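You operate a simulated robot arm through the tools that you are given. There is no shell and no other tool. Be economical: measure what you need, move in short steps, check, and stop when the job is done.

The job below is to be done with a simulated two-armed robot. You get a single attempt, and the scene is never put back.

JOB
Put the lavender and mint bags in the upper drawer to dry.
Fine: hold the orange catch down to pull it out; shut it; green toggle ON.

It is judged by the outcome, as a careful person would: the job done as asked, and still so three seconds after it is handed in. It fails if anything else is knocked over, pushed out of place, dropped, spilled or broken.

ROBOT AND FRAMES
Two 6-joint arms with two-finger parallel grippers on one trunk, on a base that drives. Base frame: it is fixed to the floor where the robot stands at the start and does not move with it; the origin is under the middle of the robot, x ahead of it, y to its left, z up. Lengths are in mm, angles in degrees, forces in N, time in s.
The left shoulder is at the start at [60, 187, 1112], the right one opposite. With the tool pointing down near the work surface each hand reaches from about 100 to 600 mm from the robot's upright axis, wherever it stands, measured 20 degrees to its own side. Places, roughly: green toggle [400, -100, 1000]; inside of the upper cabinet drawer [600, -100, 900]; orange catch [700, 0, 1000]; upper cabinet drawer [500, -100, 900]. Payload 1.57 kg a hand.
The TCP of each hand is the grasp point between the finger pads, 30 mm short of the fingertips. In the tool frame z runs along the fingers and y along their closing line. The gripper opens to 110 mm. The fingers are 24 mm wide and 12 mm thick; the gripper's body (48 by 112 mm) begins 78 mm behind the TCP.
Orientation is that of the tool frame in the base frame, as a unit quaternion [w, x, y, z]. With the fingers straight down and closing along the base's y, the tool's x points along the base's -x, its y along +y and its z along -z.

CONTROLS
- The arms move only by the tool apply_moves. It takes "left_steps", "right_steps" or both (then of equal length, played together; a hand with none holds still); each is a list of rows, each a list of 7 numbers: the shift along the base's x, y, z in units of 100 mm (1.0 is 100 mm), then the turn, a rotation vector about the base's x, y, z in units of 180 degrees (1.0 is 180 degrees), then the opening in per cent of the stroke, from 0 (shut) to 100 (fully open). In form: [[tx, ty, tz, wx, wy, wz, gripper], ...]. A call has 1 to 8 rows; each row is the pose to reach, as a shift and turn from the pose commanded when the call began. A call with a number of a shift or a turn outside -1 to 1 is refused whole. A row lasts 0.2 s, in which the tool goes at most 50 mm and 8.6 degrees; a call with a longer step from one row to the next is refused whole, and so is a gripper value outside its range. A pose out of reach is approached as far as the arm can. The call stops where the force on the tool passes 90 N (or 10 N more than at its start, if that is more) or the arm is blocked; 0.2 s more then pass. The fingers move at their own pace (about 153 mm/s each) and stop on an object; they squeeze with about 40 N. The grip force told is the motor's: it shows also when the fingers shut on nothing. Time passes only in rows, and 0.2 s behind the last, so rows that repeat a pose let the fingers close. The reply holds the time, the measured pose of the TCP, the force on the tool along the base axes, the opening and the grip force, in the units named above and with some noise, with the torque about the TCP (base axes, N m) and any sound that the robot's microphone picked up.
- Cameras (640 x 400 px; columns grow to the right, rows downward): "scene" is now at [5.5, -29.6, 1644.8]; the picture's right is [-0.42, -0.91, 0.00], its down [-0.75, 0.35, -0.56] and it looks along [0.51, -0.24, -0.83] (base axes); focal length 270 px, centre (320, 200). "left" rides on the left gripper at [70, -16, -141] in its tool frame; the picture's right is [0.23, 0.97, 0.00], its down [-0.85, 0.20, -0.48] and it looks along [-0.47, 0.11, 0.88] (tool axes); focal length 222 px, centre (320, 200). "right" rides on the right gripper at [70, 16, -141] in its tool frame; the picture's right is [-0.23, 0.97, 0.00], its down [-0.86, -0.20, -0.48] and it looks along [-0.47, -0.11, 0.88] (tool axes); focal length 222 px, centre (320, 200).
- grab_frame(camera): a new picture of that camera. The clock stands still meanwhile.
- lift_body(by): slides the trunk up (or, below 0, down) by that many mm; the arms and the scene camera ride with it, the base frame stays. It gives what a move gives, with no picture.
- roll_base(legs): drives the robot by 1 to 6 legs, each [ahead, left, turn to the left] in mm, mm and degrees, along the robot's own axes; the way and the turn of a leg run together, so that a leg with both is an arc; at most 1500 mm and 180 degrees a leg. The arms and the cameras ride along, it lands a little off, and it stops where it bumps. It gives what a move gives.
- pan_tilt(pan, tilt): turns the head with the scene camera to pan (to the left, within 86 degrees either way) and tilt (down, from -29 to 69), counted from straight ahead of the robot. It gives what a move gives.
- pixel_to_xyz(camera, pixels): for up to 12 pixels [column, row] of the newest picture of that camera ("zoom" is the newest enlarged one), the place [x, y, z] in the base frame of the surface seen there, good to about 2 mm. The clock stands still meanwhile.
- enlarge(camera, box): a new picture of the part [left, top, right, bottom] of that camera's present view, enlarged. The clock stands still meanwhile.
- job_done(): hands the job in; it is judged then, once.

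Keep the steps short. Do not move on a guess: measure, check each grasp and each placing, and mend mistakes. In all there are 80 turns and 62 pictures (those below and enlarged ones count). Leave the grippers open and the arms clear of the work at the hand-in unless told otherwise, and finish with a single line.

The tools are called after "Emit:" as name(argument=value, ...) on one line, values as JSON. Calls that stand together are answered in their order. apply_moves: Moves the arms, as the interface text tells. Its arguments: {"type":"object","properties":{"left_steps":{"type":"array"},"right_steps":{"type":"array"}},"required":[]} The other tools are called the same way: lift_body (by) slides the trunk up or down; roll_base (legs) drives the base; pan_tilt (pan, tilt) turns the head that bears the scene camera; grab_frame (camera) takes a picture; pixel_to_xyz (camera, pixels) gives the place of the surface under pixels of a picture; enlarge (camera, box) takes an enlarged picture of a part of a camera's view; job_done () hands the job in.

At the start:

```text
time: 0.0
left_tool_pos: [525.4, 221.3, 1234.4]
left_tool_rot: [0.0, 0.0, 1.0, 0.0]
left_ft_force: [0.0, -0.3, 0.1]
left_torque: [0.01, 0.02, 0.02]
left_width: 110.1
left_grasp_force: 0.0
right_tool_pos: [501.8, -190.2, 1242.7]
right_tool_rot: [0.0, 0.0, 1.0, 0.0]
right_ft_force: [0.5, -0.2, 0.3]
right_torque: [0.01, -0.03, 0.0]
right_width: 110.3
right_grasp_force: 0.1
trunk travel left (down, up): [-740.0, 250.0]
robot x, y, heading: [5.9, 3.1, 0.2]
head pan, tilt: [-25.1, 55.6]
```

scene: 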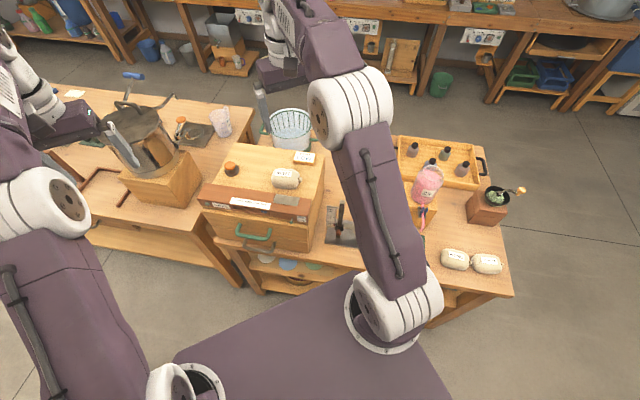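
right: 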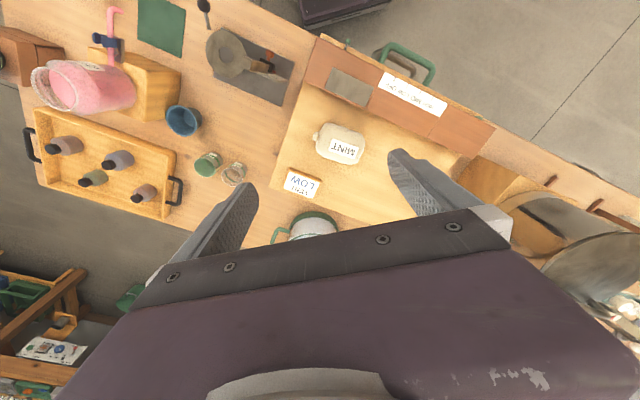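
left: 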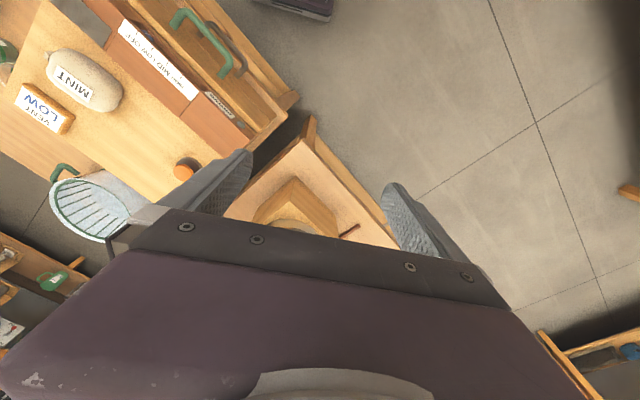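

I see a cabinet with a drawer (green handle), an orange knob on its top, a MINT bag on top and two more bags at the right. I'll enlarge the cabinet and the right-hand bags to read the labels.

Emit:
enlarge(camera="scene", box=[180, 130, 360, 300])

Emit:
enlarge(camera="scene", box=[370, 120, 540, 300])

Emit:
enlarge(camera="right", box=[200, 20, 520, 240])

```text
2.35 times, centred on (270, 215) of scene
```

zoom: 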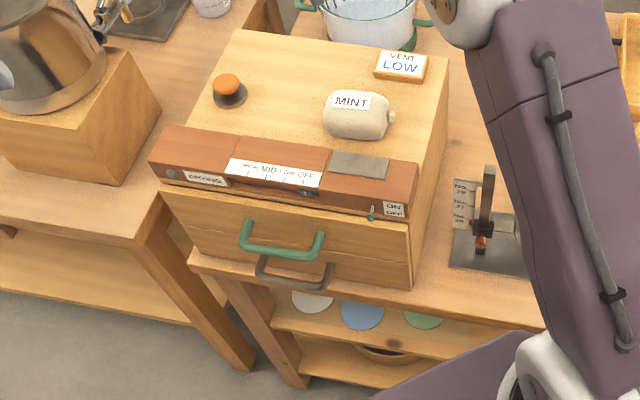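

```text
2.22 times, centred on (455, 210) of scene
```

zoom: 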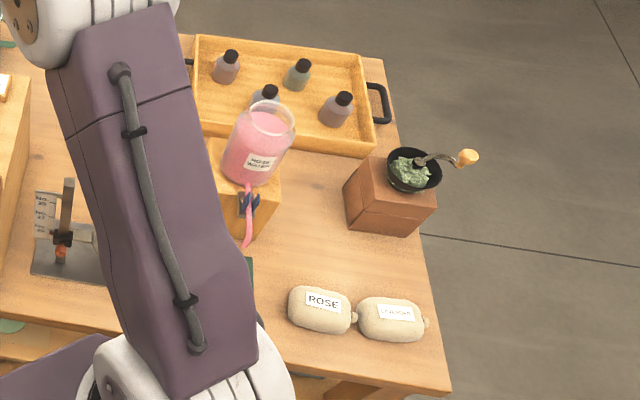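

```text
1.82 times, centred on (360, 130) of right
```

zoom: 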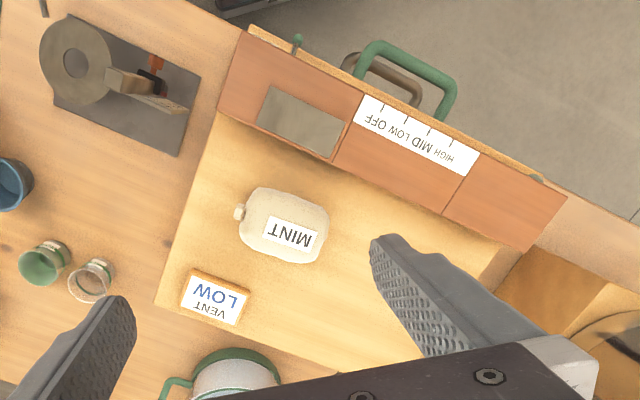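

The right-most bag is probably LAVENDER and the cabinet carries an orange catch, a slider panel and a toggle at the right corner. I'll measure these in the scene picture.

Emit:
grab_frame(camera="scene")

Emit:
pixel_to_xyz(camera="scene", pixels=[[231, 165], [285, 178], [455, 259], [487, 264], [305, 158], [247, 203], [200, 198], [308, 215], [284, 218], [247, 145], [322, 153], [252, 235]])

Emit:
enlarge(camera="scene", box=[440, 240, 510, 284])

Emit:
enlarge(camera="scene", box=[195, 180, 315, 255])

Emit:
pixel_to_xyz(camera="zoom", pixels=[[526, 204], [541, 214], [230, 278], [300, 300], [380, 300], [50, 110], [52, 75], [330, 164], [590, 170], [570, 225], [100, 200], [570, 300]])

```text
55 pictures are left
```

scene: 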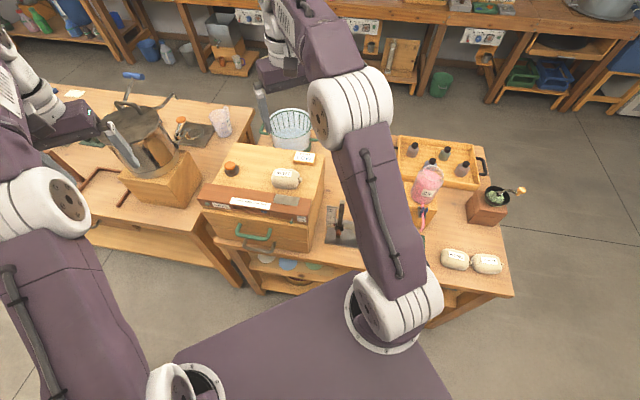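

```text
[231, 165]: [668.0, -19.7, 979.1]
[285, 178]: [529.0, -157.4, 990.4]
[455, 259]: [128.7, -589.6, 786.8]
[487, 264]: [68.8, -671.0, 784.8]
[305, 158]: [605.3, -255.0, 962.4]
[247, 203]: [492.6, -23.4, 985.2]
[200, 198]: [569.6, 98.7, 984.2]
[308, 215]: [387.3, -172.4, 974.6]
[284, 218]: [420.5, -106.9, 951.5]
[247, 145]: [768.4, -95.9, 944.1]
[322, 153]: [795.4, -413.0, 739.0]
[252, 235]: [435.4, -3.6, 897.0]
```

```text
9.09 times, centred on (475, 262) of scene
```

zoom: 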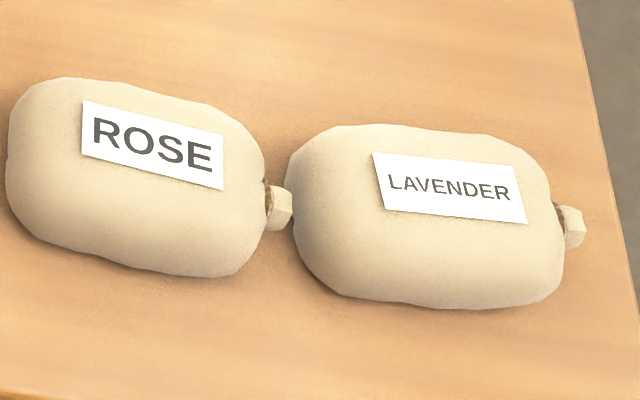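

```text
5.33 times, centred on (255, 218) of scene
```

zoom: 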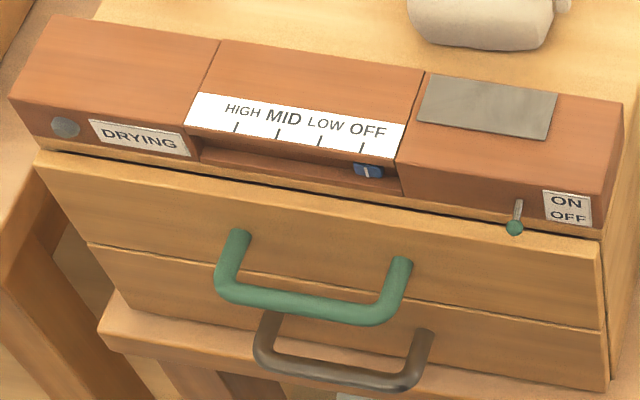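

```text
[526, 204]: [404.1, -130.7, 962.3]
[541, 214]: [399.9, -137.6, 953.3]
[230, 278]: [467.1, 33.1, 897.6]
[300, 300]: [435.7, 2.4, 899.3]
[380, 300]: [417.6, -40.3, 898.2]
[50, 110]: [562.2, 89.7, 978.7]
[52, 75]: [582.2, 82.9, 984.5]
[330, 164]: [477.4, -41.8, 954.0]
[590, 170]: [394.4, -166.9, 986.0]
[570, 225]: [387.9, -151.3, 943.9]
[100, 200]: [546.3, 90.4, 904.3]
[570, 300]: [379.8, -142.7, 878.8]
```

The zoom reads ROSE (left) and LAVENDER (right). The vent slider sits at OFF, and the toggle is down at OFF. Next I measure the table edges, the base outline, and the cabinet corners from the right hand's picture.

Emit:
pixel_to_xyz(camera="scene", pixels=[[514, 295], [432, 326], [245, 285], [230, 262], [300, 310], [190, 360], [340, 275], [475, 262], [440, 270], [503, 270], [505, 240], [430, 380]])

Emit:
grab_frame(camera="right")

Emit:
pixel_to_xyz(camera="right", pixels=[[320, 42], [494, 130], [272, 185], [305, 105], [375, 45], [432, 80], [300, 180], [340, 142], [320, 133], [362, 150], [345, 125], [335, 163]])

Emit:
grab_frame(camera="left")

Emit:
pixel_to_xyz(camera="left", pixels=[[185, 168], [185, 12], [222, 72], [240, 150], [255, 140], [60, 5], [165, 200], [150, 185], [300, 95], [85, 80]])

```text
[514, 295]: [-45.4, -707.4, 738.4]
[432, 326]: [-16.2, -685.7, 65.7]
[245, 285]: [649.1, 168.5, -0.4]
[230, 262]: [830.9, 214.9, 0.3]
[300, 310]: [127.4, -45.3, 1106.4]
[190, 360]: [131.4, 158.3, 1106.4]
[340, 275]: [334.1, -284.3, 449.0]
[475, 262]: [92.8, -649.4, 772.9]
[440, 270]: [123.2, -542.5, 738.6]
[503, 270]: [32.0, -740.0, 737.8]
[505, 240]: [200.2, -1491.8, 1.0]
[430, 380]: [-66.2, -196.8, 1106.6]
```

```text
52 pictures are left
```

right: 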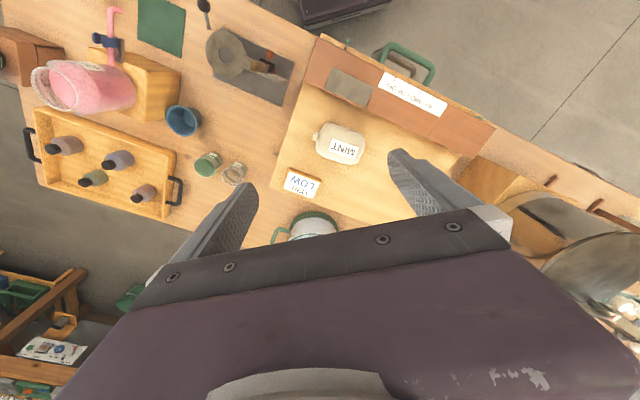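

```text
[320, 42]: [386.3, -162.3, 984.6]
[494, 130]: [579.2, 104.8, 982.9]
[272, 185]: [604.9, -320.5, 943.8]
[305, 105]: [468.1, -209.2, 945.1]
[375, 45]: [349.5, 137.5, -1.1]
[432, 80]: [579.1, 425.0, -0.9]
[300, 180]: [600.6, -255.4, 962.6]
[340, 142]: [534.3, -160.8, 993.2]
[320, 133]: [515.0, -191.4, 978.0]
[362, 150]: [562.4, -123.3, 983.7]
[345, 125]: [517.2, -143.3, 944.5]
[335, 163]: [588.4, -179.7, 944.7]
```

```text
51 pictures are left
```

left: 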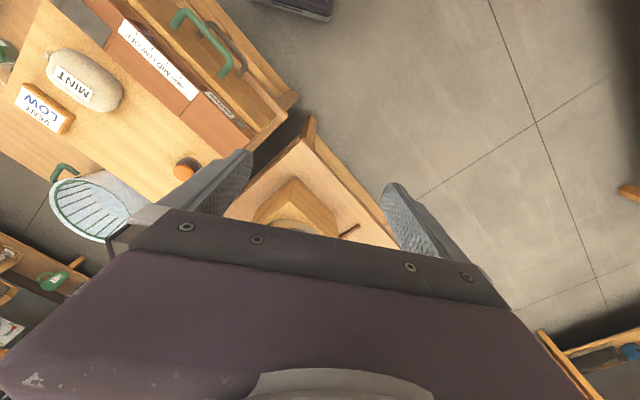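

```text
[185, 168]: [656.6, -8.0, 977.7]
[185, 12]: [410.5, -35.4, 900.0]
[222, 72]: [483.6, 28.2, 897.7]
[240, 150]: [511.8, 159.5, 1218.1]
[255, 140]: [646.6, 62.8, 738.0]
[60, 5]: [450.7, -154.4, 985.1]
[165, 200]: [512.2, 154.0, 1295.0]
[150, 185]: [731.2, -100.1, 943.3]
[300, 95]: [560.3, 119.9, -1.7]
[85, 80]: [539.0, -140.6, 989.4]
```

Working out axes: the cabinet's depth direction is about heading −36°, and the table's front edge is parallel to its face. I'll turn to face it squarely, then slide right to stand by the lavender bag; the hands are at z≈1200, above everything.

Emit:
roll_base(legs=[[0, 0, -36.1], [0, -340, 0]])

Emit:
pan_tilt(pan=-15, tilt=55)

Emit:
grab_frame(camera="scene")

Emit:
grab_frame(camera="right")

```text
time: 3.9
left_tool_pos: [355.1, -402.2, 1235.1]
left_tool_rot: [0.001, 0.314, 0.95, 0.0]
left_ft_force: [-0.3, 0.3, 0.8]
left_torque: [-0.01, -0.04, -0.04]
left_width: 110.2
left_grasp_force: 0.0
right_tool_pos: [89.9, -721.1, 1242.6]
right_tool_rot: [0.0, 0.312, 0.95, -0.001]
right_ft_force: [0.0, 0.5, 0.0]
right_torque: [0.0, 0.02, 0.02]
right_width: 110.1
right_grasp_force: 0.0
trunk travel left (down, up): [-740.0, 250.0]
robot x, y, heading: [-201.4, -269.6, -36.3]
head pan, tilt: [-25.1, 55.6]
```

```text
time: 4.7
left_tool_pos: [355.4, -403.2, 1234.2]
left_tool_rot: [0.0, 0.313, 0.95, 0.0]
left_ft_force: [-0.6, -0.2, -0.8]
left_torque: [0.01, -0.02, -0.02]
left_width: 109.9
left_grasp_force: 0.0
right_tool_pos: [90.0, -722.5, 1243.3]
right_tool_rot: [0.0, 0.313, 0.95, 0.001]
right_ft_force: [0.1, 0.0, -0.4]
right_torque: [0.02, -0.01, -0.01]
right_width: 109.9
right_grasp_force: 0.0
trunk travel left (down, up): [-740.0, 250.0]
robot x, y, heading: [-197.4, -268.0, -36.6]
head pan, tilt: [-15.0, 55.0]
```

```text
50 pictures are left
```

scene: 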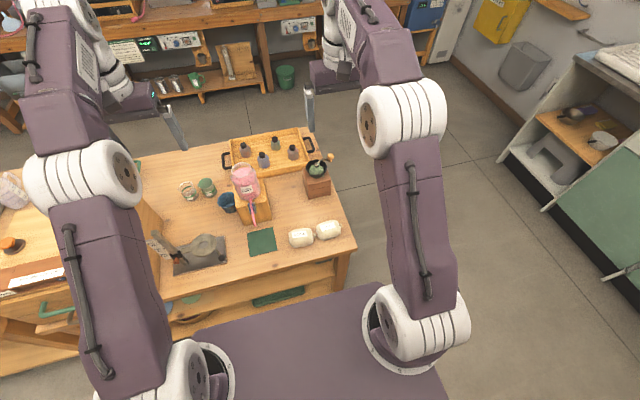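

```text
49 pictures are left
```

right: 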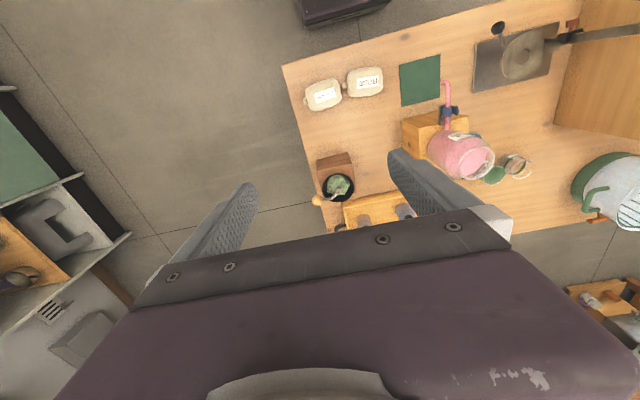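

The right hand is nearly over the lavender. I measure the bag's outline and its neighbours (mill box, rose bag) in an enlarged right view.

Emit:
enlarge(camera="right", box=[270, 50, 430, 210])

Emit:
pixel_to_xyz(camera="right", pixels=[[322, 95], [306, 97], [341, 92], [320, 81], [327, 109], [343, 86], [365, 83], [345, 80], [382, 78], [335, 155], [338, 185], [318, 200]])

```text
2.50 times, centred on (350, 130) of right
```

zoom: 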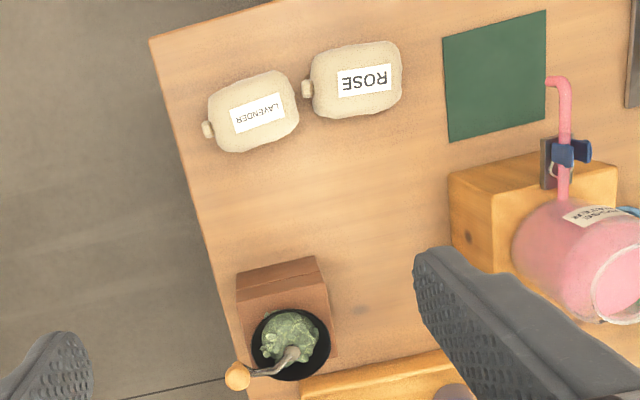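

```text
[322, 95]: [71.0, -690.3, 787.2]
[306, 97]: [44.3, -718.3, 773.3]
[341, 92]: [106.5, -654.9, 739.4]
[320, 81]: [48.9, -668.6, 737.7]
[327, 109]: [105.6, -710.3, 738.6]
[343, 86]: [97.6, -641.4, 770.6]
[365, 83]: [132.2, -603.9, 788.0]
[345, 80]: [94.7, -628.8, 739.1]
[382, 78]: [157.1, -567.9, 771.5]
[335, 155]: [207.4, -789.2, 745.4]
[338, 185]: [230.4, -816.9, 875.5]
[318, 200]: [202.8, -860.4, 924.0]
```

Lavender centre is about (79, −682), top z 787, its long side along the table edge, so I'll grip across its short side (a 90° turn). First lower the trunk 200 mm (left fingertips stay at z≈1000, above everything).

Emit:
lift_body(by=-200)

Emit:
apply_moves(right_steps=[[0, 0.05, -0.1, 0, 0, -0.047, 100], [0, 0.1, -0.2, 0, 0, -0.094, 100], [0, 0.2, -0.3, 0, 0, -0.141, 100], [-0.05, 0.3, -0.4, 0, 0, -0.188, 100], [-0.1, 0.4, -0.5, 0, 0, -0.235, 100], [-0.11, 0.4, -0.6, 0, 0, -0.282, 100], [-0.11, 0.4, -0.7, 0, 0, -0.329, 100], [-0.11, 0.4, -0.8, 0, 0, -0.376, 100]])

```text
time: 6.8
left_tool_pos: [355.6, -402.3, 1033.4]
left_tool_rot: [-0.001, 0.313, 0.95, 0.0]
left_ft_force: [-0.7, 0.3, 0.3]
left_torque: [0.0, 0.04, 0.01]
left_width: 110.0
left_grasp_force: 0.0
right_tool_pos: [89.5, -720.9, 1042.9]
right_tool_rot: [0.0, 0.313, 0.95, 0.0]
right_ft_force: [0.3, -1.0, -0.5]
right_torque: [0.02, 0.0, -0.03]
right_width: 109.8
right_grasp_force: 0.1
trunk travel left (down, up): [-540.0, 450.0]
robot x, y, heading: [-201.5, -268.8, -36.5]
head pan, tilt: [-15.0, 55.0]
```

```text
time: 8.6
left_tool_pos: [356.1, -403.2, 1034.4]
left_tool_rot: [0.001, 0.313, 0.95, 0.0]
left_ft_force: [-0.8, 0.1, 0.0]
left_torque: [0.01, -0.01, 0.03]
left_width: 110.0
left_grasp_force: 0.0
right_tool_pos: [78.1, -680.6, 961.5]
right_tool_rot: [0.0, 0.79, 0.614, 0.0]
right_ft_force: [0.7, 0.4, -0.2]
right_torque: [0.01, -0.03, -0.01]
right_width: 110.1
right_grasp_force: 0.0
trunk travel left (down, up): [-540.0, 450.0]
robot x, y, heading: [-200.9, -271.2, -36.6]
head pan, tilt: [-15.0, 55.0]
```

Position is on target at z 961. I finish the turn (another 22°) and descend 100 mm.

Emit:
apply_moves(right_steps=[[0, 0, -0.25, 0, 0, -0.04, 100], [0, 0, -0.5, 0, 0, -0.08, 100], [0, 0, -0.75, 0, 0, -0.121, 100], [0, 0, -0.95, 0, 0, -0.121, 100]])

Emit:
grab_frame(camera="right")

```text
time: 9.6
left_tool_pos: [355.8, -404.0, 1035.0]
left_tool_rot: [0.0, 0.314, 0.95, 0.0]
left_ft_force: [1.1, 0.2, 0.1]
left_torque: [-0.01, -0.02, -0.02]
left_width: 109.7
left_grasp_force: 0.1
right_tool_pos: [79.3, -681.6, 867.6]
right_tool_rot: [-0.001, 0.891, 0.453, 0.0]
right_ft_force: [0.0, -0.3, -0.3]
right_torque: [0.0, 0.0, 0.03]
right_width: 109.9
right_grasp_force: 0.0
trunk travel left (down, up): [-540.0, 450.0]
robot x, y, heading: [-202.0, -269.2, -36.7]
head pan, tilt: [-15.0, 55.0]
```

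```text
47 pictures are left
```

right: 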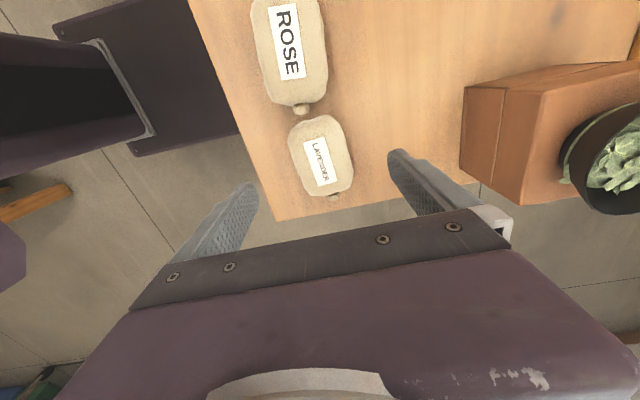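

The bag lies between the fingers. I check its outline once more before descending.

Emit:
pixel_to_xyz(camera="right", pixels=[[321, 157], [291, 158], [353, 162], [286, 160], [356, 165], [318, 119], [333, 192], [400, 160], [240, 195]])

```text
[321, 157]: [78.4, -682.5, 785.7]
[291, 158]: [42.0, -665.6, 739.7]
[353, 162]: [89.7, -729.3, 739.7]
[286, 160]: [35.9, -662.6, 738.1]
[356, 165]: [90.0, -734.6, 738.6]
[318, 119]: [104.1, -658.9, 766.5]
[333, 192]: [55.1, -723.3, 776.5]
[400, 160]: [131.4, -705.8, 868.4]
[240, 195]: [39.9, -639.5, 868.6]
```

Centre (79, −682) confirmed. Descend 94 mm and close.

Emit:
apply_moves(right_steps=[[0, 0, -0.4, 0, 0, 0, 100], [0, 0, -0.75, 0, 0, 0, 100], [0, 0, -0.93, 0, 0, 0, 100], [0, 0, -0.93, 0, 0, 0, 30], [0, 0, -0.93, 0, 0, 0, 30], [0, 0, -0.93, 0, 0, 0, 30], [0, 0, -0.93, 0, 0, 0, 30]])

```text
time: 11.2
left_tool_pos: [354.7, -402.9, 1034.2]
left_tool_rot: [0.0, 0.313, 0.95, 0.0]
left_ft_force: [-0.8, -0.8, 0.1]
left_torque: [0.01, -0.01, 0.0]
left_width: 110.2
left_grasp_force: 0.0
right_tool_pos: [80.1, -682.5, 776.5]
right_tool_rot: [0.0, 0.891, 0.454, 0.0]
right_ft_force: [0.2, 0.7, 0.0]
right_torque: [-0.01, 0.0, 0.01]
right_width: 62.6
right_grasp_force: 39.7
trunk travel left (down, up): [-540.0, 450.0]
robot x, y, heading: [-198.4, -270.1, -36.2]
head pan, tilt: [-15.0, 55.0]
```

Grasped (width 62.6, 39.7 N). Lift it with the arm, then raise the trunk, and look left to see the heights on the way to the cabinet.

Emit:
apply_moves(right_steps=[[0, 0, 0.3, 0, 0, 0, 30], [0, 0, 0.7, 0, 0, 0, 30], [0, 0, 1.0, 0, 0, 0, 30]])

Emit:
lift_body(by=230)

Emit:
pan_tilt(pan=35, tilt=45)

Emit:
grab_frame(camera="scene")

```text
time: 12.0
left_tool_pos: [353.4, -404.4, 1034.8]
left_tool_rot: [0.0, 0.314, 0.95, 0.0]
left_ft_force: [0.0, -0.3, -0.5]
left_torque: [0.0, -0.02, 0.01]
left_width: 110.0
left_grasp_force: 0.0
right_tool_pos: [78.1, -681.2, 876.3]
right_tool_rot: [0.0, 0.891, 0.454, 0.0]
right_ft_force: [0.0, -0.5, 0.6]
right_torque: [-0.02, 0.01, -0.01]
right_width: 62.5
right_grasp_force: 39.5
trunk travel left (down, up): [-540.0, 450.0]
robot x, y, heading: [-202.6, -269.4, -36.6]
head pan, tilt: [-15.0, 55.0]
```

```text
time: 14.4
left_tool_pos: [354.3, -402.4, 1264.2]
left_tool_rot: [0.0, 0.314, 0.95, 0.0]
left_ft_force: [-0.7, -0.3, 0.7]
left_torque: [0.0, 0.0, -0.01]
left_width: 110.0
left_grasp_force: 0.1
right_tool_pos: [78.5, -681.2, 1104.8]
right_tool_rot: [0.0, 0.891, 0.454, 0.0]
right_ft_force: [0.6, 1.0, 0.1]
right_torque: [-0.01, 0.05, 0.01]
right_width: 62.5
right_grasp_force: 40.2
trunk travel left (down, up): [-770.0, 220.0]
robot x, y, heading: [-198.1, -271.1, -36.4]
head pan, tilt: [-15.0, 55.0]
```

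```text
time: 15.6
left_tool_pos: [354.2, -403.1, 1264.9]
left_tool_rot: [0.001, 0.313, 0.95, 0.0]
left_ft_force: [0.2, 0.1, -0.8]
left_torque: [0.03, 0.01, -0.02]
left_width: 110.2
left_grasp_force: 0.0
right_tool_pos: [78.6, -680.7, 1105.1]
right_tool_rot: [0.0, 0.891, 0.454, 0.0]
right_ft_force: [0.2, 0.5, -0.4]
right_torque: [0.01, -0.02, -0.03]
right_width: 62.2
right_grasp_force: 40.0
trunk travel left (down, up): [-770.0, 220.0]
robot x, y, heading: [-200.2, -272.2, -36.4]
head pan, tilt: [35.0, 45.0]
```

```text
46 pictures are left
```

scene: 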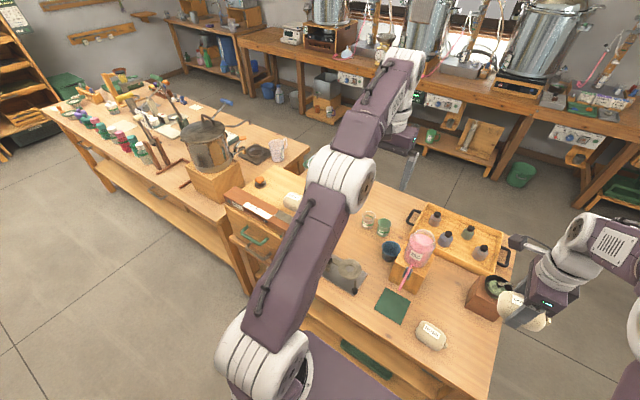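

The bag is in the right hand; the kettle is at (208,140). I measure its top and the other tall things along the way.

Emit:
pixel_to_xyz(camera="scene", pixels=[[207, 120], [210, 118], [228, 103], [195, 150], [420, 232], [350, 275], [260, 183], [225, 200], [145, 140], [240, 275], [410, 215]])

```text
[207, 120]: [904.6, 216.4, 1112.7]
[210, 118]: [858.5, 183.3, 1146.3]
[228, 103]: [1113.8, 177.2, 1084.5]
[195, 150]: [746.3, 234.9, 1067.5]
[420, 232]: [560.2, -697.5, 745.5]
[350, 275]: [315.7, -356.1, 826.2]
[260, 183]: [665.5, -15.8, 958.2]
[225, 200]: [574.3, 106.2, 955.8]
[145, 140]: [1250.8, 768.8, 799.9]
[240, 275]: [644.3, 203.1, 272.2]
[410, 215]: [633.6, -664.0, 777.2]
```

Kettle top is z 1146, below the left fingertips (≈1234). Slide left 635 mm to stand in front of the cabinet.

Emit:
roll_base(legs=[[0, 635, 0]])

Emit:
pan_tilt(pan=0, tilt=55)

Emit:
grab_frame(camera="scene")

```text
time: 19.3
left_tool_pos: [747.8, 132.8, 1264.9]
left_tool_rot: [0.0, 0.31, 0.951, 0.001]
left_ft_force: [-0.4, 0.1, -0.4]
left_torque: [0.02, -0.03, -0.02]
left_width: 110.2
left_grasp_force: 0.1
right_tool_pos: [471.8, -147.2, 1105.1]
right_tool_rot: [0.0, 0.89, 0.457, -0.001]
right_ft_force: [0.3, 0.2, -0.5]
right_torque: [0.03, -0.01, 0.0]
right_width: 61.7
right_grasp_force: 40.2
trunk travel left (down, up): [-770.0, 220.0]
robot x, y, heading: [191.5, 261.2, -36.1]
head pan, tilt: [35.0, 45.0]
```

```text
time: 20.3
left_tool_pos: [747.0, 132.4, 1265.3]
left_tool_rot: [0.0, 0.31, 0.951, 0.0]
left_ft_force: [-0.6, -0.1, -0.2]
left_torque: [0.03, 0.01, -0.05]
left_width: 110.2
left_grasp_force: 0.1
right_tool_pos: [472.3, -146.8, 1105.5]
right_tool_rot: [0.0, 0.889, 0.457, 0.0]
right_ft_force: [0.0, -0.1, -1.3]
right_torque: [-0.01, -0.02, 0.0]
right_width: 61.4
right_grasp_force: 39.6
trunk travel left (down, up): [-770.0, 220.0]
robot x, y, heading: [191.2, 261.8, -35.9]
head pan, tilt: [0.0, 55.0]
```

```text
45 pictures are left
```

scene: 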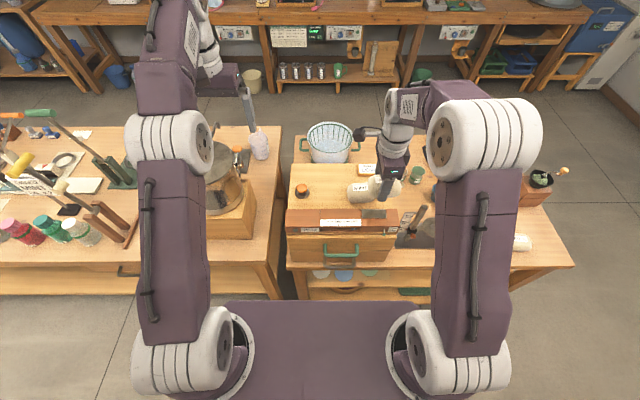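

The right hand with the bag is at (472,−147,1105). I'll move it over the free spot of the cabinet top between mint and catch (about x 605, y −76).

Emit:
apply_moves(right_steps=[[0.32, 0.18, 0, 0, 0, 0, 30], [0.66, 0.36, 0, 0, 0, 0, 30], [0.98, 0.52, 0, 0, 0, 0, 30], [1.0, 0.7, 0, 0, 0, 0, 30]])

Emit:
apply_moves(right_steps=[[0.33, 0.01, 0, 0, 0, 0, 30], [0.33, 0.01, -0.4, 0, 0, 0, 30], [0.33, 0.01, -0.7, 0, 0, 0, 30], [0.33, 0.01, -0.7, 0, 0, 0, 30]])

Emit:
grab_frame(camera="right")

Emit:
enlarge(camera="scene", box=[270, 120, 440, 260])

```text
time: 21.3
left_tool_pos: [747.0, 132.6, 1263.9]
left_tool_rot: [0.0, 0.311, 0.951, 0.001]
left_ft_force: [-0.3, 0.6, 0.2]
left_torque: [-0.02, 0.01, 0.02]
left_width: 110.1
left_grasp_force: 0.1
right_tool_pos: [570.3, -75.7, 1105.6]
right_tool_rot: [0.0, 0.889, 0.457, -0.001]
right_ft_force: [0.2, 0.5, -1.2]
right_torque: [0.0, -0.02, 0.02]
right_width: 61.4
right_grasp_force: 40.2
trunk travel left (down, up): [-770.0, 220.0]
robot x, y, heading: [193.4, 265.3, -36.2]
head pan, tilt: [0.0, 55.0]
```

```text
time: 22.3
left_tool_pos: [747.7, 132.9, 1264.9]
left_tool_rot: [0.0, 0.31, 0.951, 0.0]
left_ft_force: [0.0, 0.0, 0.1]
left_torque: [0.01, 0.02, 0.0]
left_width: 110.0
left_grasp_force: 0.1
right_tool_pos: [603.8, -76.2, 1033.8]
right_tool_rot: [-0.001, 0.889, 0.457, 0.001]
right_ft_force: [0.8, 0.0, -0.8]
right_torque: [-0.04, -0.01, -0.02]
right_width: 61.4
right_grasp_force: 39.8
trunk travel left (down, up): [-770.0, 220.0]
robot x, y, heading: [189.5, 260.5, -36.0]
head pan, tilt: [0.0, 55.0]
```

```text
44 pictures are left
```

right: 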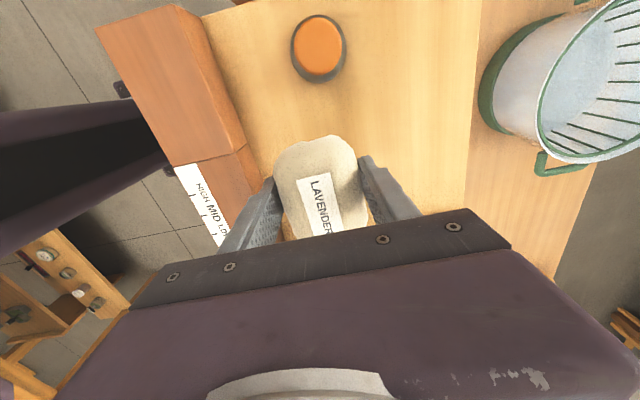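

```text
2.86 times, centred on (355, 190) of scene
```

zoom: 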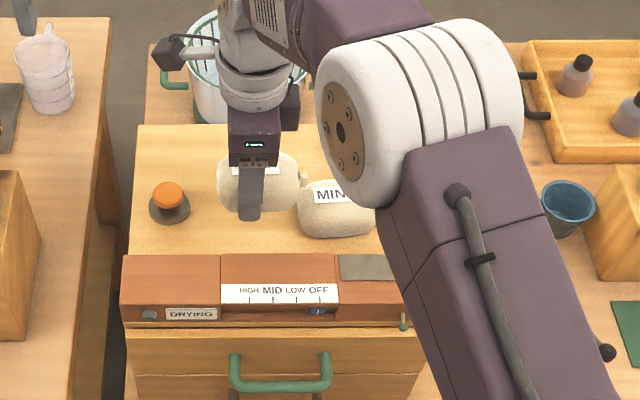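

Spot is clear. Measure the catch while it's in view, then lower the bag 48 mm onto the cabinet top and open only partly (panel is close behind the near finger).

Emit:
pixel_to_xyz(camera="right", pixels=[[318, 47], [298, 46], [341, 48], [318, 20], [318, 76], [235, 140], [400, 120]])

Emit:
apply_moves(right_steps=[[0, 0, -0.3, 0, 0, 0, 30], [0, 0, -0.42, 0, 0, 0, 30], [0, 0, -0.48, 0, 0, 0, 30], [0, 0, -0.48, 0, 0, 0, 75], [0, 0, -0.48, 0, 0, 0, 75], [0, 0, -0.1, 0, 0, 0, 75], [0, 0, 0.3, 0, 0, 0, 75], [0, 0, 0.7, 0, 0, 0, 75]])

Emit:
grab_frame(camera="right")

```text
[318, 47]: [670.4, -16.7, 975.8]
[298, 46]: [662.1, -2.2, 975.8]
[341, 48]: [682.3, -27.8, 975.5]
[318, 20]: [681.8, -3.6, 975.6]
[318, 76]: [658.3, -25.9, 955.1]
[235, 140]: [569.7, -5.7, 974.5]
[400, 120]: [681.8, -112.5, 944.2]
```

```text
time: 24.1
left_tool_pos: [746.4, 131.8, 1264.6]
left_tool_rot: [0.0, 0.31, 0.951, 0.0]
left_ft_force: [0.4, 1.2, 0.8]
left_torque: [-0.01, -0.01, 0.0]
left_width: 110.2
left_grasp_force: 0.0
right_tool_pos: [604.9, -74.9, 1104.6]
right_tool_rot: [0.0, 0.889, 0.457, 0.0]
right_ft_force: [-0.5, 0.8, 0.0]
right_torque: [-0.02, 0.0, 0.02]
right_width: 82.6
right_grasp_force: 0.1
trunk travel left (down, up): [-770.0, 220.0]
robot x, y, heading: [187.8, 266.2, -36.1]
head pan, tilt: [0.0, 55.0]
```

```text
42 pictures are left
```

right: 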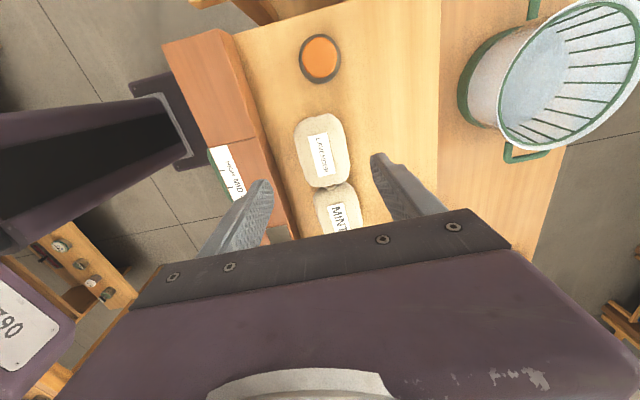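

Lavender rests beside mint, catch top centre is (671, −15, 976). I bring the right hand back over the handle (≈(437, 4)) and the left hand, fingers shut, towards above the catch.

Emit:
apply_moves(right_steps=[[-0.3, 0.14, 0, 0, 0, 0, 75], [-0.6, 0.28, 0, 0, 0, 0, 75], [-0.9, 0.42, 0, 0, 0, 0, 75], [-1.0, 0.55, 0, 0, 0, 0, 75]], left_steps=[[-0.1, -0.25, 0, 0, 0, 0, 0], [-0.2, -0.5, 0, 0, 0, 0, 0], [-0.3, -0.75, -0.2, 0, 0, 0, 0], [-0.4, -0.98, -0.4, 0, 0, 0, 0]])

Emit:
apply_moves(right_steps=[[-0.3, 0.12, 0, 0, 0, 0, 60], [-0.67, 0.24, 0, 0, 0, 0, 40], [-0.67, 0.24, 0, 0, 0, 0, 40], [-0.67, 0.24, 0, 0, 0, 0, 40]], left_steps=[[-0.18, -0.25, -0.2, 0, 0, 0, 0], [-0.36, -0.5, -0.4, 0, 0, 0, 0], [-0.36, -0.5, -0.8, 0, 0, 0, 0], [-0.36, -0.5, -1.0, 0, 0, 0, 0]])

Emit:
grab_frame(camera="right")

Emit:
grab_frame(camera="left")

```text
time: 25.1
left_tool_pos: [705.7, 42.3, 1226.6]
left_tool_rot: [-0.001, 0.31, 0.951, 0.001]
left_ft_force: [0.2, -1.0, -0.6]
left_torque: [-0.02, 0.02, 0.04]
left_width: 0.0
left_grasp_force: 21.0
left hand out of reach, approached as far as the arm can: row 2, 3, 4
right_tool_pos: [504.7, -22.1, 1105.3]
right_tool_rot: [0.0, 0.889, 0.458, -0.001]
right_ft_force: [-0.1, -0.1, -0.3]
right_torque: [0.0, 0.03, 0.0]
right_width: 82.4
right_grasp_force: 0.1
trunk travel left (down, up): [-770.0, 220.0]
robot x, y, heading: [194.1, 261.5, -35.9]
head pan, tilt: [0.0, 55.0]
```

```text
time: 26.1
left_tool_pos: [675.0, -14.0, 1172.8]
left_tool_rot: [-0.001, 0.31, 0.951, 0.0]
left_ft_force: [0.3, 0.0, -0.1]
left_torque: [-0.02, -0.01, 0.0]
left_width: 0.0
left_grasp_force: 20.6
left hand out of reach, approached as far as the arm can: row 1, 2, 3, 4
right_tool_pos: [436.5, 2.3, 1104.7]
right_tool_rot: [0.0, 0.89, 0.457, 0.001]
right_ft_force: [0.7, -0.3, 0.4]
right_torque: [0.04, 0.01, 0.04]
right_width: 44.0
right_grasp_force: 0.0
trunk travel left (down, up): [-770.0, 220.0]
robot x, y, heading: [190.6, 261.1, -36.0]
head pan, tilt: [0.0, 55.0]
```

```text
41 pictures are left
```

right: 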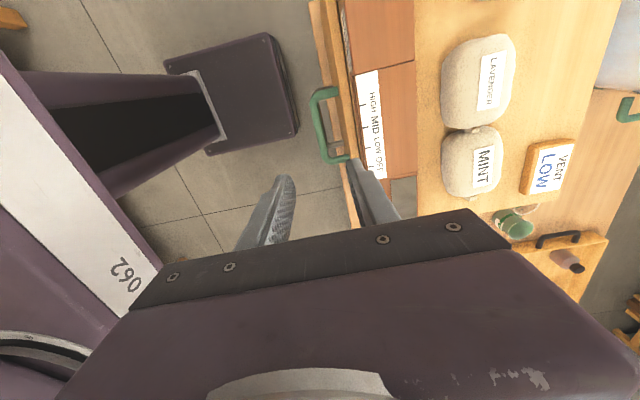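

```text
40 pictures are left
```

left: 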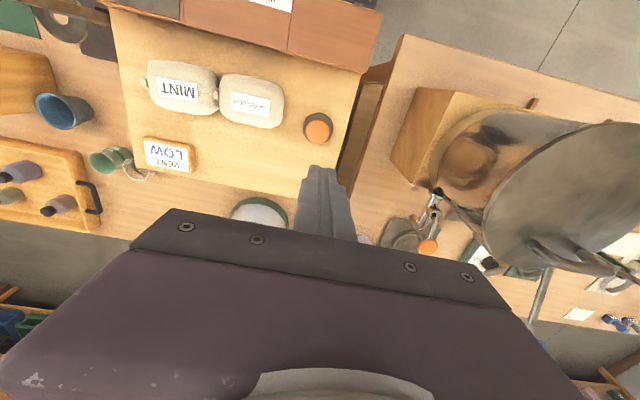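

The left hand couldn't go lower there yet (z 1173). I read the handle, drawer face, base front edge and where the left fingertips are.

Emit:
pixel_to_xyz(camera="right", pixels=[[316, 92], [316, 120], [322, 150], [330, 90], [350, 158], [296, 120], [270, 35], [345, 130], [363, 120], [375, 150], [338, 60]])

Emit:
pixel_to_xyz(camera="left", pixels=[[319, 129], [322, 175], [378, 75], [372, 62], [465, 120]])

Emit:
apply_moves(left_steps=[[0, 0, -0.3, 0, 0, 0, 0], [0, 0, -0.6, 0, 0, 0, 0], [0, 0, -0.6, 0, 0, 0, 0]])

```text
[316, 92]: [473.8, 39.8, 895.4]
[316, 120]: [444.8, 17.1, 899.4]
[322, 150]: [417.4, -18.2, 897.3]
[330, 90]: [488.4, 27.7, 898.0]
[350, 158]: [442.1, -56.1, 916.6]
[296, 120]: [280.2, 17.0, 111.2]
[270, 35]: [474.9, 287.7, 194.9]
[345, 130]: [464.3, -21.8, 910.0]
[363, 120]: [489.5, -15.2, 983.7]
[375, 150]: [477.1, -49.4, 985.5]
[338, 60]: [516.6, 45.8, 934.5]
```

```text
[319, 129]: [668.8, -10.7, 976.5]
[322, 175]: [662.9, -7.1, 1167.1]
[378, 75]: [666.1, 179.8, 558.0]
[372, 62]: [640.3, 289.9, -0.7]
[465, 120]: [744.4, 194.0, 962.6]
```

```text
time: 26.9
left_tool_pos: [684.8, -23.5, 1123.1]
left_tool_rot: [-0.001, 0.31, 0.951, 0.001]
left_ft_force: [-0.2, -0.4, 0.6]
left_torque: [0.04, -0.05, 0.0]
left_width: 0.2
left_grasp_force: 20.7
left hand out of reach, approached as far as the arm can: row 1, 2, 3
right_tool_pos: [436.2, 1.7, 1103.7]
right_tool_rot: [0.0, 0.889, 0.458, 0.0]
right_ft_force: [-0.4, -0.2, -1.4]
right_torque: [-0.02, -0.02, 0.0]
right_width: 44.0
right_grasp_force: 0.0
trunk travel left (down, up): [-770.0, 220.0]
robot x, y, heading: [189.3, 263.0, -36.4]
head pan, tilt: [0.0, 55.0]
```

Odd: as it goes down it drifts outward rather than inward, so it's a wrist/joint limit rather than distance. The right hand worked well here with its tool yawed 90°; I'll mirror that, yawing the left tool +90° at a safe height.

Emit:
apply_moves(left_steps=[[0, 0, 0.4, 0, 0, 0.047, 0], [0, 0, 0.6, 0, 0, 0.094, 0], [0, 0, 0.6, 0, 0, 0.141, 0], [0, 0, 0.6, 0, 0, 0.188, 0], [0, 0, 0.6, 0, 0, 0.235, 0], [0, 0, 0.6, 0, 0, 0.282, 0], [0, 0, 0.6, 0, 0, 0.329, 0], [0, 0, 0.6, 0, 0, 0.376, 0]])

Emit:
apply_moves(left_steps=[[0, 0, 0, 0, 0, 0.04, 0], [0, 0, 0, 0, 0, 0.08, 0], [0, 0, 0, 0, 0, 0.124, 0], [0, 0, -0.3, 0, 0, 0.124, 0], [0, 0, -0.5, 0, 0, 0.124, 0], [0, 0, -0.5, 0, 0, 0.124, 0]])

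```text
time: 28.7
left_tool_pos: [676.5, -10.8, 1178.7]
left_tool_rot: [0.0, -0.249, 0.969, 0.001]
left_ft_force: [0.1, 0.1, -0.1]
left_torque: [0.02, 0.02, -0.01]
left_width: 0.0
left_grasp_force: 21.2
left hand out of reach, approached as far as the arm can: row 1, 2, 3, 4, 5, 6, 7, 8
right_tool_pos: [436.3, 0.8, 1103.7]
right_tool_rot: [0.001, 0.889, 0.457, 0.0]
right_ft_force: [0.0, -0.2, 0.6]
right_torque: [0.02, 0.0, 0.01]
right_width: 44.0
right_grasp_force: 0.0
trunk travel left (down, up): [-770.0, 220.0]
robot x, y, heading: [189.0, 258.5, -36.0]
head pan, tilt: [0.0, 55.0]
```

```text
time: 30.1
left_tool_pos: [682.5, -20.5, 1136.4]
left_tool_rot: [-0.001, -0.454, 0.891, 0.0]
left_ft_force: [-0.9, 0.8, 0.9]
left_torque: [0.03, -0.01, 0.05]
left_width: 0.1
left_grasp_force: 21.4
left hand out of reach, approached as far as the arm can: row 4, 5, 6
right_tool_pos: [435.6, 1.4, 1104.4]
right_tool_rot: [0.0, 0.89, 0.457, 0.0]
right_ft_force: [0.8, 0.3, 0.3]
right_torque: [-0.01, -0.01, -0.01]
right_width: 44.0
right_grasp_force: 0.1
trunk travel left (down, up): [-770.0, 220.0]
robot x, y, heading: [191.0, 258.8, -36.0]
head pan, tilt: [0.0, 55.0]
```

Still limited. Let me look at both arms; perhaps the left arm is being kept off the right one.

Emit:
grab_frame(camera="scene")

```text
39 pictures are left
```

scene: 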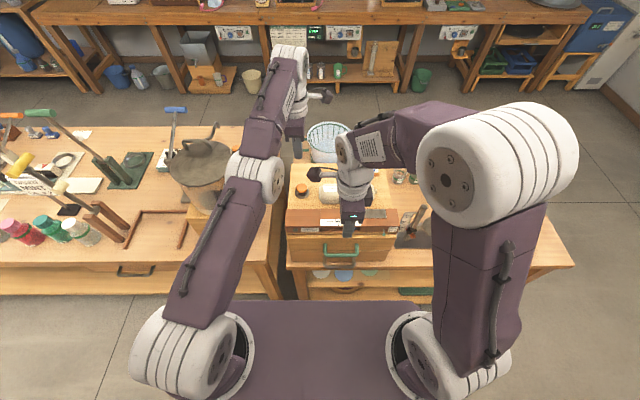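

I'll measure the left arm's links to understand the posture.

Emit:
pixel_to_xyz(camera="scene", pixels=[[255, 180], [190, 350], [290, 55], [292, 110], [297, 150], [240, 160], [205, 160], [490, 140], [385, 130], [350, 165]])

```text
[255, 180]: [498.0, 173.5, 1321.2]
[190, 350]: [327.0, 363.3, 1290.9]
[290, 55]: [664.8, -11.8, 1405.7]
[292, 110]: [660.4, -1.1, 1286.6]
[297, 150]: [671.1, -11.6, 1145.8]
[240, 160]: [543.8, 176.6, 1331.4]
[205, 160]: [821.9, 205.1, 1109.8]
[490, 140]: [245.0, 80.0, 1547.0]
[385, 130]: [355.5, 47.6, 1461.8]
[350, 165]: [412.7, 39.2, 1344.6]
```

The left arm is simply at full stretch because the wrist is high; lowering brings it within reach. I continue down 80 mm, then check.

Emit:
apply_moves(left_steps=[[0, 0, -0.3, 0, 0, 0, 0], [0, 0, -0.6, 0, 0, 0, 0], [0, 0, -0.6, 0, 0, 0, 0]])

```text
time: 30.9
left_tool_pos: [690.1, -29.6, 1079.5]
left_tool_rot: [0.0, -0.453, 0.891, 0.002]
left_ft_force: [-0.1, -0.3, -1.1]
left_torque: [0.0, 0.0, -0.03]
left_width: 0.0
left_grasp_force: 21.3
left hand out of reach, approached as far as the arm can: row 1, 2, 3
right_tool_pos: [437.1, 1.9, 1104.0]
right_tool_rot: [0.0, 0.89, 0.457, 0.0]
right_ft_force: [-0.3, -0.5, 1.0]
right_torque: [-0.01, 0.02, -0.01]
right_width: 44.1
right_grasp_force: 0.2
trunk travel left (down, up): [-770.0, 220.0]
robot x, y, heading: [189.8, 265.5, -35.8]
head pan, tilt: [0.0, 55.0]
```

It slides outward along its reach limit; I'll pull it back inward by about 25 mm towards the catch centre and see.

Emit:
apply_moves(left_steps=[[-0.1, 0.08, 0, 0, 0, 0, 0], [-0.19, 0.15, 0, 0, 0, 0, 0], [-0.19, 0.15, 0, 0, 0, 0, 0]])

```text
time: 31.7
left_tool_pos: [690.3, -30.2, 1080.0]
left_tool_rot: [0.0, -0.453, 0.891, 0.001]
left_ft_force: [-0.8, -0.4, 0.4]
left_torque: [0.03, 0.0, 0.04]
left_width: 0.0
left_grasp_force: 21.2
left hand out of reach, approached as far as the arm can: row 1, 2, 3
right_tool_pos: [436.0, 0.5, 1102.8]
right_tool_rot: [0.0, 0.889, 0.457, -0.001]
right_ft_force: [0.5, 0.0, 0.0]
right_torque: [-0.03, -0.04, -0.01]
right_width: 43.8
right_grasp_force: 0.0
trunk travel left (down, up): [-770.0, 220.0]
robot x, y, heading: [193.0, 261.4, -36.1]
head pan, tilt: [0.0, 55.0]
```

The commanded spot is inside, but the arm seems stuck with a straight elbow. I'll retract it well towards the shoulder to unlock the elbow.

Emit:
apply_moves(left_steps=[[-0.2, 0.25, 0.2, 0, 0, 0, 0], [-0.4, 0.5, 0.4, 0, 0, 0, 0], [-0.6, 0.75, 0.6, 0, 0, 0, 0], [-0.7, 0.98, 0.8, 0, 0, 0, 0], [-0.7, 0.98, 0.8, 0, 0, 0, 0], [-0.7, 0.98, 0.8, 0, 0, 0, 0]])

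```text
time: 33.1
left_tool_pos: [667.4, 10.8, 1232.1]
left_tool_rot: [-0.002, -0.453, 0.891, 0.006]
left_ft_force: [0.0, 0.4, 0.6]
left_torque: [0.03, -0.02, 0.02]
left_width: 0.0
left_grasp_force: 21.6
left hand out of reach, approached as far as the arm can: row 1, 2, 3, 4, 5, 6
right_tool_pos: [437.7, -0.3, 1103.6]
right_tool_rot: [0.0, 0.89, 0.457, 0.0]
right_ft_force: [0.9, -0.1, 0.1]
right_torque: [0.03, 0.02, 0.02]
right_width: 43.8
right_grasp_force: 0.0
trunk travel left (down, up): [-770.0, 220.0]
robot x, y, heading: [193.8, 263.2, -36.0]
head pan, tilt: [0.0, 55.0]
```

Still straight. I'll keep retracting, towards the left and nearer the robot.

Emit:
apply_moves(left_steps=[[-0.2, 0.3, 0, 0, 0, 0, 0], [-0.5, 0.6, 0, 0, 0, 0, 0], [-0.8, 0.9, 0, 0, 0, 0, 0], [-1.0, 1.0, 0, 0, 0, 0, 0], [-1.0, 1.0, 0, 0, 0, 0, 0], [-1.0, 1.0, 0, 0, 0, 0, 0]])

Emit:
grab_frame(camera="scene")

```text
time: 34.5
left_tool_pos: [665.3, 12.4, 1236.3]
left_tool_rot: [0.0, -0.453, 0.892, 0.001]
left_ft_force: [0.2, 0.0, -0.7]
left_torque: [0.0, -0.06, 0.01]
left_width: 0.1
left_grasp_force: 21.5
left hand out of reach, approached as far as the arm can: row 1, 2, 3, 4, 5, 6
right_tool_pos: [436.9, 0.5, 1104.4]
right_tool_rot: [0.0, 0.889, 0.457, -0.001]
right_ft_force: [0.5, 0.6, 0.1]
right_torque: [-0.01, -0.01, 0.02]
right_width: 43.8
right_grasp_force: 0.0
trunk travel left (down, up): [-770.0, 220.0]
robot x, y, heading: [191.3, 262.9, -36.3]
head pan, tilt: [0.0, 55.0]
```

```text
38 pictures are left
```

scene: 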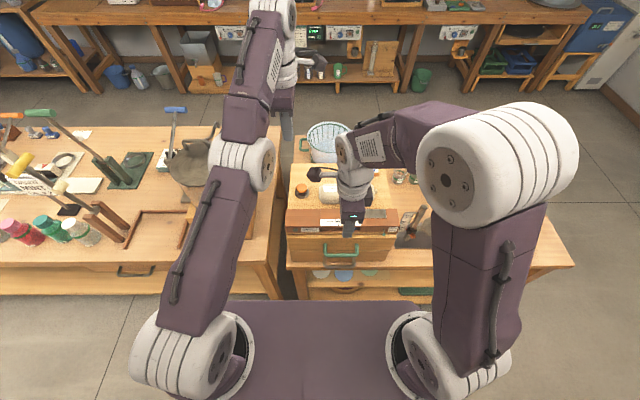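

The elbow is at its straight limit; moving upward only pushes into it, whereas downward motion should bend it the proper way. I'll command 100 mm down (path to the commanded place is clear of cabinet and kettle).

Emit:
apply_moves(left_steps=[[0, 0, -0.4, 0, 0, 0, 0], [0, 0, -0.8, 0, 0, 0, 0], [0, 0, -1.0, 0, 0, 0, 0], [0, 0, -1.0, 0, 0, 0, 0], [0, 0, -1.0, 0, 0, 0, 0]])

```text
time: 35.7
left_tool_pos: [664.8, 14.5, 1237.1]
left_tool_rot: [-0.001, -0.453, 0.891, 0.001]
left_ft_force: [-0.4, 0.6, 0.3]
left_torque: [0.03, 0.0, -0.03]
left_width: 0.0
left_grasp_force: 22.1
left hand out of reach, approached as far as the arm can: row 1, 2, 3, 4, 5
right_tool_pos: [435.6, 0.3, 1103.7]
right_tool_rot: [0.0, 0.89, 0.457, 0.0]
right_ft_force: [-0.4, -0.3, -0.1]
right_torque: [-0.03, 0.0, -0.05]
right_width: 43.9
right_grasp_force: 0.0
trunk travel left (down, up): [-770.0, 220.0]
robot x, y, heading: [190.6, 262.9, -36.1]
head pan, tilt: [0.0, 55.0]
```

No response. I bring the commanded pose back towards the known reachable start-like pose (≈(747,132,1264)) in a few calls.

Emit:
apply_moves(left_steps=[[0.25, -0.1, 0.25, 0, 0, 0, 0], [0.5, -0.2, 0.5, 0, 0, 0, 0], [0.75, -0.3, 0.75, 0, 0, 0, 0], [0.9, -0.3, 1.0, 0, 0, 0, 0]])

Emit:
apply_moves(left_steps=[[0.25, -0.1, 0.25, 0, 0, 0, 0], [0.5, -0.2, 0.5, 0, 0, 0, 0], [0.75, -0.3, 0.75, 0, 0, 0, 0], [0.9, -0.3, 1.0, 0, 0, 0, 0]])

Emit:
apply_moves(left_steps=[[0.25, 0, 0.25, 0, 0, 0, 0], [0.5, 0, 0.5, 0, 0, 0, 0], [0.75, 0, 0.7, 0, 0, 0, 0], [0.75, 0, 0.7, 0, 0, 0, 0]])

```text
time: 36.7
left_tool_pos: [681.4, 49.6, 1271.9]
left_tool_rot: [0.0, -0.453, 0.891, 0.0]
left_ft_force: [-0.2, -0.5, -0.2]
left_torque: [0.02, -0.01, 0.0]
left_width: 0.1
left_grasp_force: 21.2
left hand out of reach, approached as far as the arm can: row 1, 2, 3, 4
right_tool_pos: [435.8, 1.7, 1103.8]
right_tool_rot: [0.0, 0.89, 0.457, 0.0]
right_ft_force: [0.9, 0.4, 0.6]
right_torque: [0.0, 0.01, -0.02]
right_width: 43.9
right_grasp_force: 0.1
trunk travel left (down, up): [-770.0, 220.0]
robot x, y, heading: [194.8, 262.2, -36.3]
head pan, tilt: [0.0, 55.0]
```

```text
time: 37.7
left_tool_pos: [691.0, 75.0, 1288.9]
left_tool_rot: [0.0, -0.453, 0.891, 0.0]
left_ft_force: [0.2, 0.0, 0.1]
left_torque: [-0.01, 0.02, 0.03]
left_width: 0.0
left_grasp_force: 22.1
left hand out of reach, approached as far as the arm can: row 1, 2, 3, 4
right_tool_pos: [436.1, 2.3, 1104.0]
right_tool_rot: [0.0, 0.89, 0.457, 0.0]
right_ft_force: [1.0, -0.2, 0.0]
right_torque: [0.02, 0.0, 0.0]
right_width: 44.1
right_grasp_force: 0.0
trunk travel left (down, up): [-770.0, 220.0]
robot x, y, heading: [192.0, 259.0, -35.9]
head pan, tilt: [0.0, 55.0]
```

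```text
time: 38.7
left_tool_pos: [704.1, 103.9, 1302.8]
left_tool_rot: [0.001, -0.453, 0.891, -0.001]
left_ft_force: [-0.3, 1.1, 0.1]
left_torque: [-0.05, -0.02, -0.01]
left_width: 0.1
left_grasp_force: 21.1
left hand out of reach, approached as far as the arm can: row 1, 2, 3, 4
right_tool_pos: [435.3, 1.9, 1103.7]
right_tool_rot: [0.0, 0.889, 0.457, 0.001]
right_ft_force: [0.6, 0.0, 0.8]
right_torque: [0.01, 0.01, -0.01]
right_width: 44.1
right_grasp_force: 0.1
trunk travel left (down, up): [-770.0, 220.0]
robot x, y, heading: [194.4, 260.8, -36.2]
head pan, tilt: [0.0, 55.0]
```

The responses fit a reach sphere of ~535 mm around the left shoulder on which the arm is stuck straight. I'll steer the command back to just inside that sphere and move along it downward, so the elbow can begin bending.

Emit:
apply_moves(left_steps=[[0.05, -0.2, -0.25, 0, 0, 0, 0], [0.1, -0.38, -0.5, 0, 0, 0, 0], [0.15, -0.54, -0.73, 0, 0, 0, 0], [0.15, -0.54, -0.73, 0, 0, 0, 0]])

```text
time: 39.7
left_tool_pos: [716.3, 53.6, 1230.0]
left_tool_rot: [0.0, -0.454, 0.891, -0.001]
left_ft_force: [-0.8, -0.9, 0.8]
left_torque: [0.0, 0.02, -0.02]
left_width: 0.0
left_grasp_force: 21.3
left hand out of reach, approached as far as the arm can: row 3
right_tool_pos: [435.1, 1.8, 1104.4]
right_tool_rot: [0.0, 0.889, 0.457, 0.0]
right_ft_force: [0.2, 0.4, -0.2]
right_torque: [-0.01, -0.02, 0.02]
right_width: 44.0
right_grasp_force: 0.1
trunk travel left (down, up): [-770.0, 220.0]
robot x, y, heading: [188.8, 260.3, -36.3]
head pan, tilt: [0.0, 55.0]
```

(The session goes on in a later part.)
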